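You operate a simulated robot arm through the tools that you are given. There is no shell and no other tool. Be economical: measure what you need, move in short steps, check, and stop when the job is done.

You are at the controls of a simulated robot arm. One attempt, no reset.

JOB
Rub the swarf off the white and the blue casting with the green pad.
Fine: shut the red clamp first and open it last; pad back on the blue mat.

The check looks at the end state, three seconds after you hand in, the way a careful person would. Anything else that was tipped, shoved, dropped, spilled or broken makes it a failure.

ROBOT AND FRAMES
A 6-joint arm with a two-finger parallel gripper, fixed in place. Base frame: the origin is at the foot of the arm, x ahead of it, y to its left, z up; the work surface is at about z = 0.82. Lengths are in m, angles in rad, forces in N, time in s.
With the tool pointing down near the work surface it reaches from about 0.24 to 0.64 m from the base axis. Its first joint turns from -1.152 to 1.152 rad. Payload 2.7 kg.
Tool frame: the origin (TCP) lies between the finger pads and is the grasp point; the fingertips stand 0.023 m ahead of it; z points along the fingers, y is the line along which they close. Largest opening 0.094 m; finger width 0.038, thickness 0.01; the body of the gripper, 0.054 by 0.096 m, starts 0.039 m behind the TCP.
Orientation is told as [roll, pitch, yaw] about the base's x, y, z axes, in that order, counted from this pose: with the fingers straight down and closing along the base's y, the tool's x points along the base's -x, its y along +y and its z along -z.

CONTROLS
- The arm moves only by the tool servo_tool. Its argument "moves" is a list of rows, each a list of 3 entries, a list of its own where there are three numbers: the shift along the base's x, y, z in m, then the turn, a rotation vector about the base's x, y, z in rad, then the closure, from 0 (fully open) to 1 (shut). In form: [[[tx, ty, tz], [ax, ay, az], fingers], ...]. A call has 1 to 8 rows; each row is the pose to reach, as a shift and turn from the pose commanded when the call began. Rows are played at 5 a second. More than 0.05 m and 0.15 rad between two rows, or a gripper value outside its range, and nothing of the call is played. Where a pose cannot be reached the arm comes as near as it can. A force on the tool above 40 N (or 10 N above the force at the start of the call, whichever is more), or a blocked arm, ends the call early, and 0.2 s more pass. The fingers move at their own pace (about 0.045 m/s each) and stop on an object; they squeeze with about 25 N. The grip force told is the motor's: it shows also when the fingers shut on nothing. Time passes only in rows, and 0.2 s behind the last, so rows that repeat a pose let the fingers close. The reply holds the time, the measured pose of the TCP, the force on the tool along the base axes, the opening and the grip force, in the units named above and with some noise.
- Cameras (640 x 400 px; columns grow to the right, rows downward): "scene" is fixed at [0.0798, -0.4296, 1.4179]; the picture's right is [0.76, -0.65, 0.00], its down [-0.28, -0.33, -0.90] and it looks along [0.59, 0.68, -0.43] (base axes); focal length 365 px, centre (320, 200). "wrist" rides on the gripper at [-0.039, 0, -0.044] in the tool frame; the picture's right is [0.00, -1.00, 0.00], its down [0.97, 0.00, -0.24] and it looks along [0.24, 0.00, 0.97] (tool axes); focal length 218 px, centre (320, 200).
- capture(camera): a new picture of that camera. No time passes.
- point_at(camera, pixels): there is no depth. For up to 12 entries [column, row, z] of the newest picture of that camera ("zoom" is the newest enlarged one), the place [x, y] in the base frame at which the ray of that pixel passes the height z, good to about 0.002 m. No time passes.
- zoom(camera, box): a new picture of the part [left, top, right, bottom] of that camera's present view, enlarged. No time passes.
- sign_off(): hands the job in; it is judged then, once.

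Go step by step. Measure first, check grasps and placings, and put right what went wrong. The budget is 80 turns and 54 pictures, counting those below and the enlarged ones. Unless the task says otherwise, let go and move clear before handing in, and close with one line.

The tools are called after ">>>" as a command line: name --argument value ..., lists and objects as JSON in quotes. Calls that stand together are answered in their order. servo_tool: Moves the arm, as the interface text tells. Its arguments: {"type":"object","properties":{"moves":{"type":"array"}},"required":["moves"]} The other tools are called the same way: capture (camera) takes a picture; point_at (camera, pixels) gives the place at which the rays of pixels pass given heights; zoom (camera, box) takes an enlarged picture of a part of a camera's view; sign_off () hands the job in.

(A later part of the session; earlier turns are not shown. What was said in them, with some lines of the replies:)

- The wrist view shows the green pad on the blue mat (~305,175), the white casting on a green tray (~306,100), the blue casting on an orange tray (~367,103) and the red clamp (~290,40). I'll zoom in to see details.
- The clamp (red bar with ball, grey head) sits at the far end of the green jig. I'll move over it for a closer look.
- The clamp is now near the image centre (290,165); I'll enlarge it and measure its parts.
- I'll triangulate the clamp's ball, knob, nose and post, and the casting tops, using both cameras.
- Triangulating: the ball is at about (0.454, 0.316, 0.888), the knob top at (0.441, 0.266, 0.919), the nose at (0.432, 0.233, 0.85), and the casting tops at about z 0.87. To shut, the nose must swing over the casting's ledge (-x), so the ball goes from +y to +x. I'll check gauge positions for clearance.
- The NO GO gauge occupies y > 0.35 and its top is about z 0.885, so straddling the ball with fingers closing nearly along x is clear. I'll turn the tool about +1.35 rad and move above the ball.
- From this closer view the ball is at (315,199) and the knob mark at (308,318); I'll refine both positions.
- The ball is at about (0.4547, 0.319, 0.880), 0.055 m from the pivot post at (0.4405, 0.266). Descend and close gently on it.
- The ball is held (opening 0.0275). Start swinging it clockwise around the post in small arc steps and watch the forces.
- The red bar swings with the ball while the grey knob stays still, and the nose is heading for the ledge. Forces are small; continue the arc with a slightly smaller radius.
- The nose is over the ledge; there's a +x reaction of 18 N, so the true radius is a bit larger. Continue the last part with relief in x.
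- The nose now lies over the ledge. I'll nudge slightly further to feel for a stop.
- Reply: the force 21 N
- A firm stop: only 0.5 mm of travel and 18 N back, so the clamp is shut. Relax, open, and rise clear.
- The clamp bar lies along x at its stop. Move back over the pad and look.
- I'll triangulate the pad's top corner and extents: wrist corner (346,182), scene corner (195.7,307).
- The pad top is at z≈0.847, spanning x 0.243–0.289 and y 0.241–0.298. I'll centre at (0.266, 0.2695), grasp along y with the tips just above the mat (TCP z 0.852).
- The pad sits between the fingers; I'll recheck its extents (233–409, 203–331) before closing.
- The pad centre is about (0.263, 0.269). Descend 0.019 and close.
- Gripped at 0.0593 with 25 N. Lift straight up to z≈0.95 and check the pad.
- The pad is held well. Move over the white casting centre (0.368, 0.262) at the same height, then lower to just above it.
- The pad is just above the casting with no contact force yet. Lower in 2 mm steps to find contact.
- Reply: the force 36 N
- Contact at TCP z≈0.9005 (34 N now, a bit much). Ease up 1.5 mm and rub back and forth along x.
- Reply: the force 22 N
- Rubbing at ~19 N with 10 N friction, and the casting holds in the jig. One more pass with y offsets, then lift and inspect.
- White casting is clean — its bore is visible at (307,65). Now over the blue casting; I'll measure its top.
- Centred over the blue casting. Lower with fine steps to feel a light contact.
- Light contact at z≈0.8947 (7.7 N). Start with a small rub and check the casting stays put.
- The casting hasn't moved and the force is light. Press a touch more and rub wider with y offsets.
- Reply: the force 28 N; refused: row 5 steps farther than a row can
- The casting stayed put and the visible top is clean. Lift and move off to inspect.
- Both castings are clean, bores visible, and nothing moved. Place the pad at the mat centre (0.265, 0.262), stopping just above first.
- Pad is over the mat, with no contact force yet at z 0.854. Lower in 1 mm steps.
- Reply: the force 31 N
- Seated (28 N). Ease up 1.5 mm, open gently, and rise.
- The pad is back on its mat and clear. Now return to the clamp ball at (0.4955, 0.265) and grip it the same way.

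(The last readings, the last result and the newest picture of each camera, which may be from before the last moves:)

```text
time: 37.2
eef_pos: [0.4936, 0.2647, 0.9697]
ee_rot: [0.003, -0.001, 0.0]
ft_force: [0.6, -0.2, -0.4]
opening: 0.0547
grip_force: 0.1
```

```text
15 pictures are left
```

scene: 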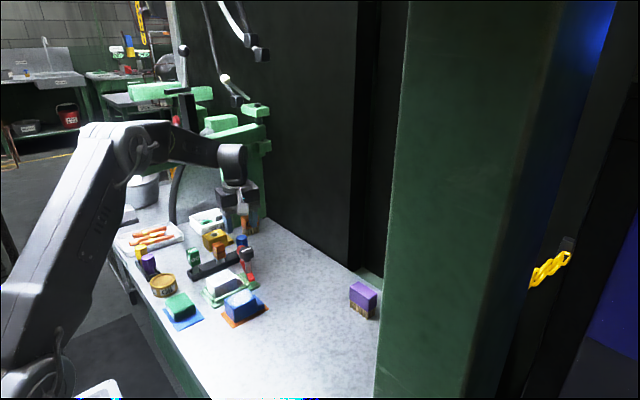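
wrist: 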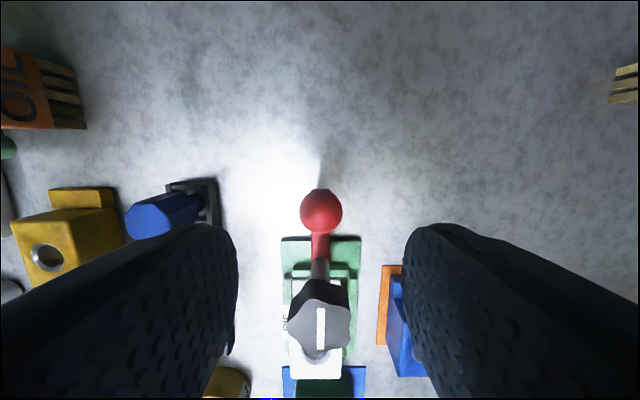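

>>> point_at --camera "wrist" --pixels '[[321, 212, 0.88], [321, 328, 0.92]]'

```text
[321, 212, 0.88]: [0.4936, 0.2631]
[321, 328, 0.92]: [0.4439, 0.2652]
```

Ball at (0.4936, 0.263), right under the tool. Descend and grip.

>>> servo_tool --moves '[[[0.001, -0.001, -0.03], [0, 0, 0], 0.42], [[0.001, -0.001, -0.06], [0, 0, 0], 0.42], [[0.001, -0.001, -0.0835], [0, 0, 0], 0.42], [[0.001, -0.001, -0.0835], [0, 0, 0], 0.8], [[0.001, -0.001, -0.0835], [0, 0, 0], 0.8], [[0.001, -0.001, -0.0835], [0, 0, 0], 0.8]]'

```text
time: 38.6
eef_pos: [0.4977, 0.266, 0.888]
ee_rot: [0.0, -0.002, -0.001]
ft_force: [1.5, 2.1, -2.1]
opening: 0.0273
grip_force: 45.0
```

Ball gripped. Swing it back counter-clockwise about the post.

>>> servo_tool --moves '[[[-0.002, 0.0075, 0], [0, 0, 0.14], 0.8], [[-0.004, 0.0149, 0], [0, 0, 0.28], 0.8], [[-0.0065, 0.022, 0], [0, 0, 0.42], 0.8], [[-0.01, 0.0287, 0], [0, 0, 0.56], 0.8]]'

>>> zoom --camera "scene" --box '[180, 200, 300, 310]'

```text
time: 39.6
eef_pos: [0.4884, 0.2936, 0.888]
ee_rot: [0.002, -0.008, 0.563]
ft_force: [26.5, 13.6, -16.4]
opening: 0.0271
grip_force: 45.0
```

```text
3.64 times, centred on (240, 255) of scene
```

zoom: 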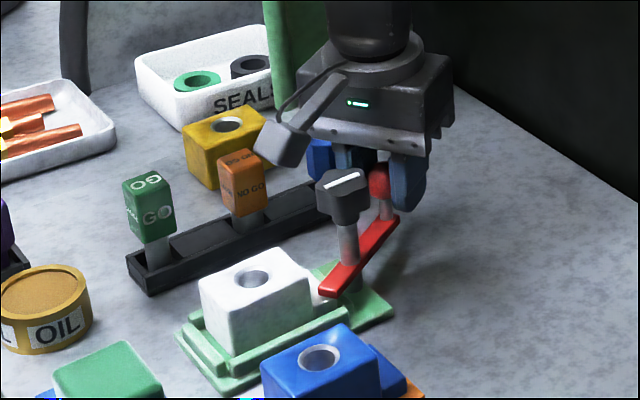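

The bar follows, but there's about 30 N radially outward, so my radius is slightly small. Relieve and continue with r≈0.0555.

>>> servo_tool --moves '[[[0.002, 0.001, 0], [0, 0, 0], 0.8], [[-0.0025, 0.0075, 0], [0, 0, 0.14], 0.8], [[-0.008, 0.013, 0], [0, 0, 0.28], 0.8]]'

```text
time: 40.4
eef_pos: [0.4774, 0.3057, 0.8869]
ee_rot: [0.001, -0.004, 0.843]
ft_force: [11.9, 7.4, -3.6]
opening: 0.0272
grip_force: 44.9
```

>>> servo_tool --moves '[[[-0.0051, 0.0058, 0], [0, 0, 0.14], 0.8], [[-0.0123, 0.0097, 0], [0, 0, 0.28], 0.8], [[-0.019, 0.0122, 0], [0, 0, 0.4], 0.8], [[-0.0224, 0.0133, 0], [0, 0, 0.465], 0.8]]'

>>> zoom --camera "scene" --box '[180, 200, 300, 310]'

```text
time: 41.4
eef_pos: [0.4559, 0.3186, 0.8875]
ee_rot: [0.003, -0.002, 1.309]
ft_force: [9.3, 11.4, -6.5]
opening: 0.027
grip_force: 44.8
```

```text
3.64 times, centred on (240, 255) of scene
```

zoom: 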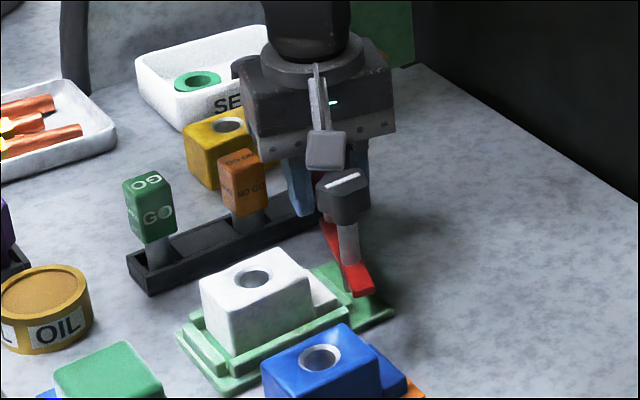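

The bar is back at about its original open angle. A small nudge to feel the open stop.

>>> servo_tool --moves '[[[-0.002, 0.001, 0], [0, 0, 0.03], 0.8], [[-0.004, 0.0015, 0], [0, 0, 0.06], 0.8]]'

```text
time: 42.0
eef_pos: [0.4536, 0.3188, 0.8867]
ee_rot: [-0.002, -0.002, 1.363]
ft_force: [23.9, 2.4, -9.1]
opening: 0.0273
grip_force: 44.2
```

At the open stop (24 N back). Relax, open the fingers, and rise clear.

>>> servo_tool --moves '[[[0.002, 0.0005, 0], [0, 0, 0], 0.8], [[0.002, 0.0005, 0], [0, 0, 0], 0.45], [[0.002, 0.0005, 0], [0, 0, 0], 0.45], [[0.002, 0.0005, 0.03], [0, 0, 0], 0.45], [[0.002, 0.0005, 0.07], [0, 0, 0], 0.45], [[0.002, 0.0005, 0.11], [0, 0, 0], 0.45], [[-0.02, -0.02, 0.15], [0, 0, -0.1], 0.45], [[-0.05, -0.03, 0.18], [0, 0, -0.2], 0.3]]'

>>> capture --camera "wrist"

>>> zoom --camera "scene" --box '[130, 200, 290, 340]'

```text
time: 43.8
eef_pos: [0.4011, 0.2921, 1.0651]
ee_rot: [0.002, -0.001, 1.162]
ft_force: [0.5, -0.4, 0.2]
opening: 0.0659
grip_force: 0.1
```

```text
12 pictures are left
```

wrist: 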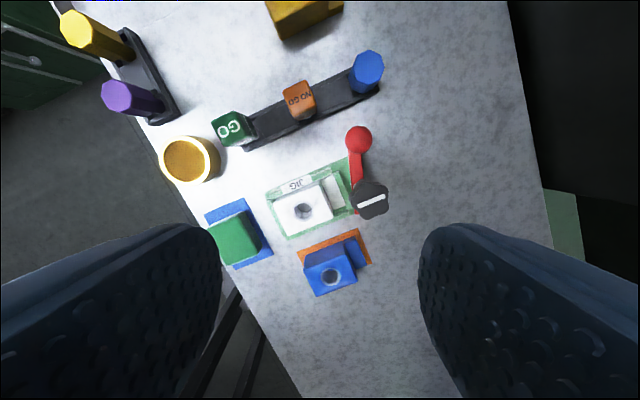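

```text
2.86 times, centred on (210, 270) of scene
```

zoom: 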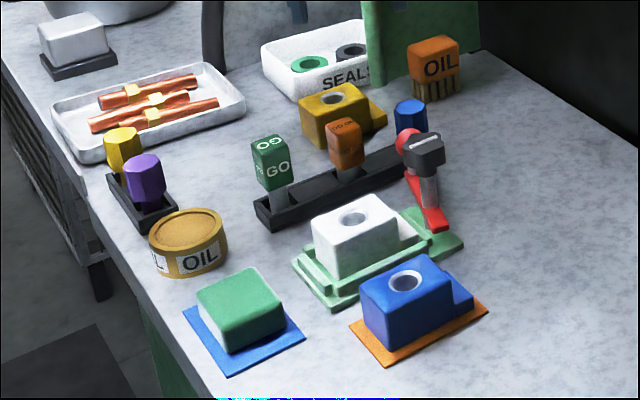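

Both castings are clean, the clamp is open again, the pad is on the blue mat, and nothing else has moved. The arm is clear, so I'm handing in.

>>> sign_off

```text
The job is handed in.
```

I shut the red clamp first, rubbed the swarf off the white and blue castings with the green pad, put the pad back on the blue mat, and opened the clamp last.
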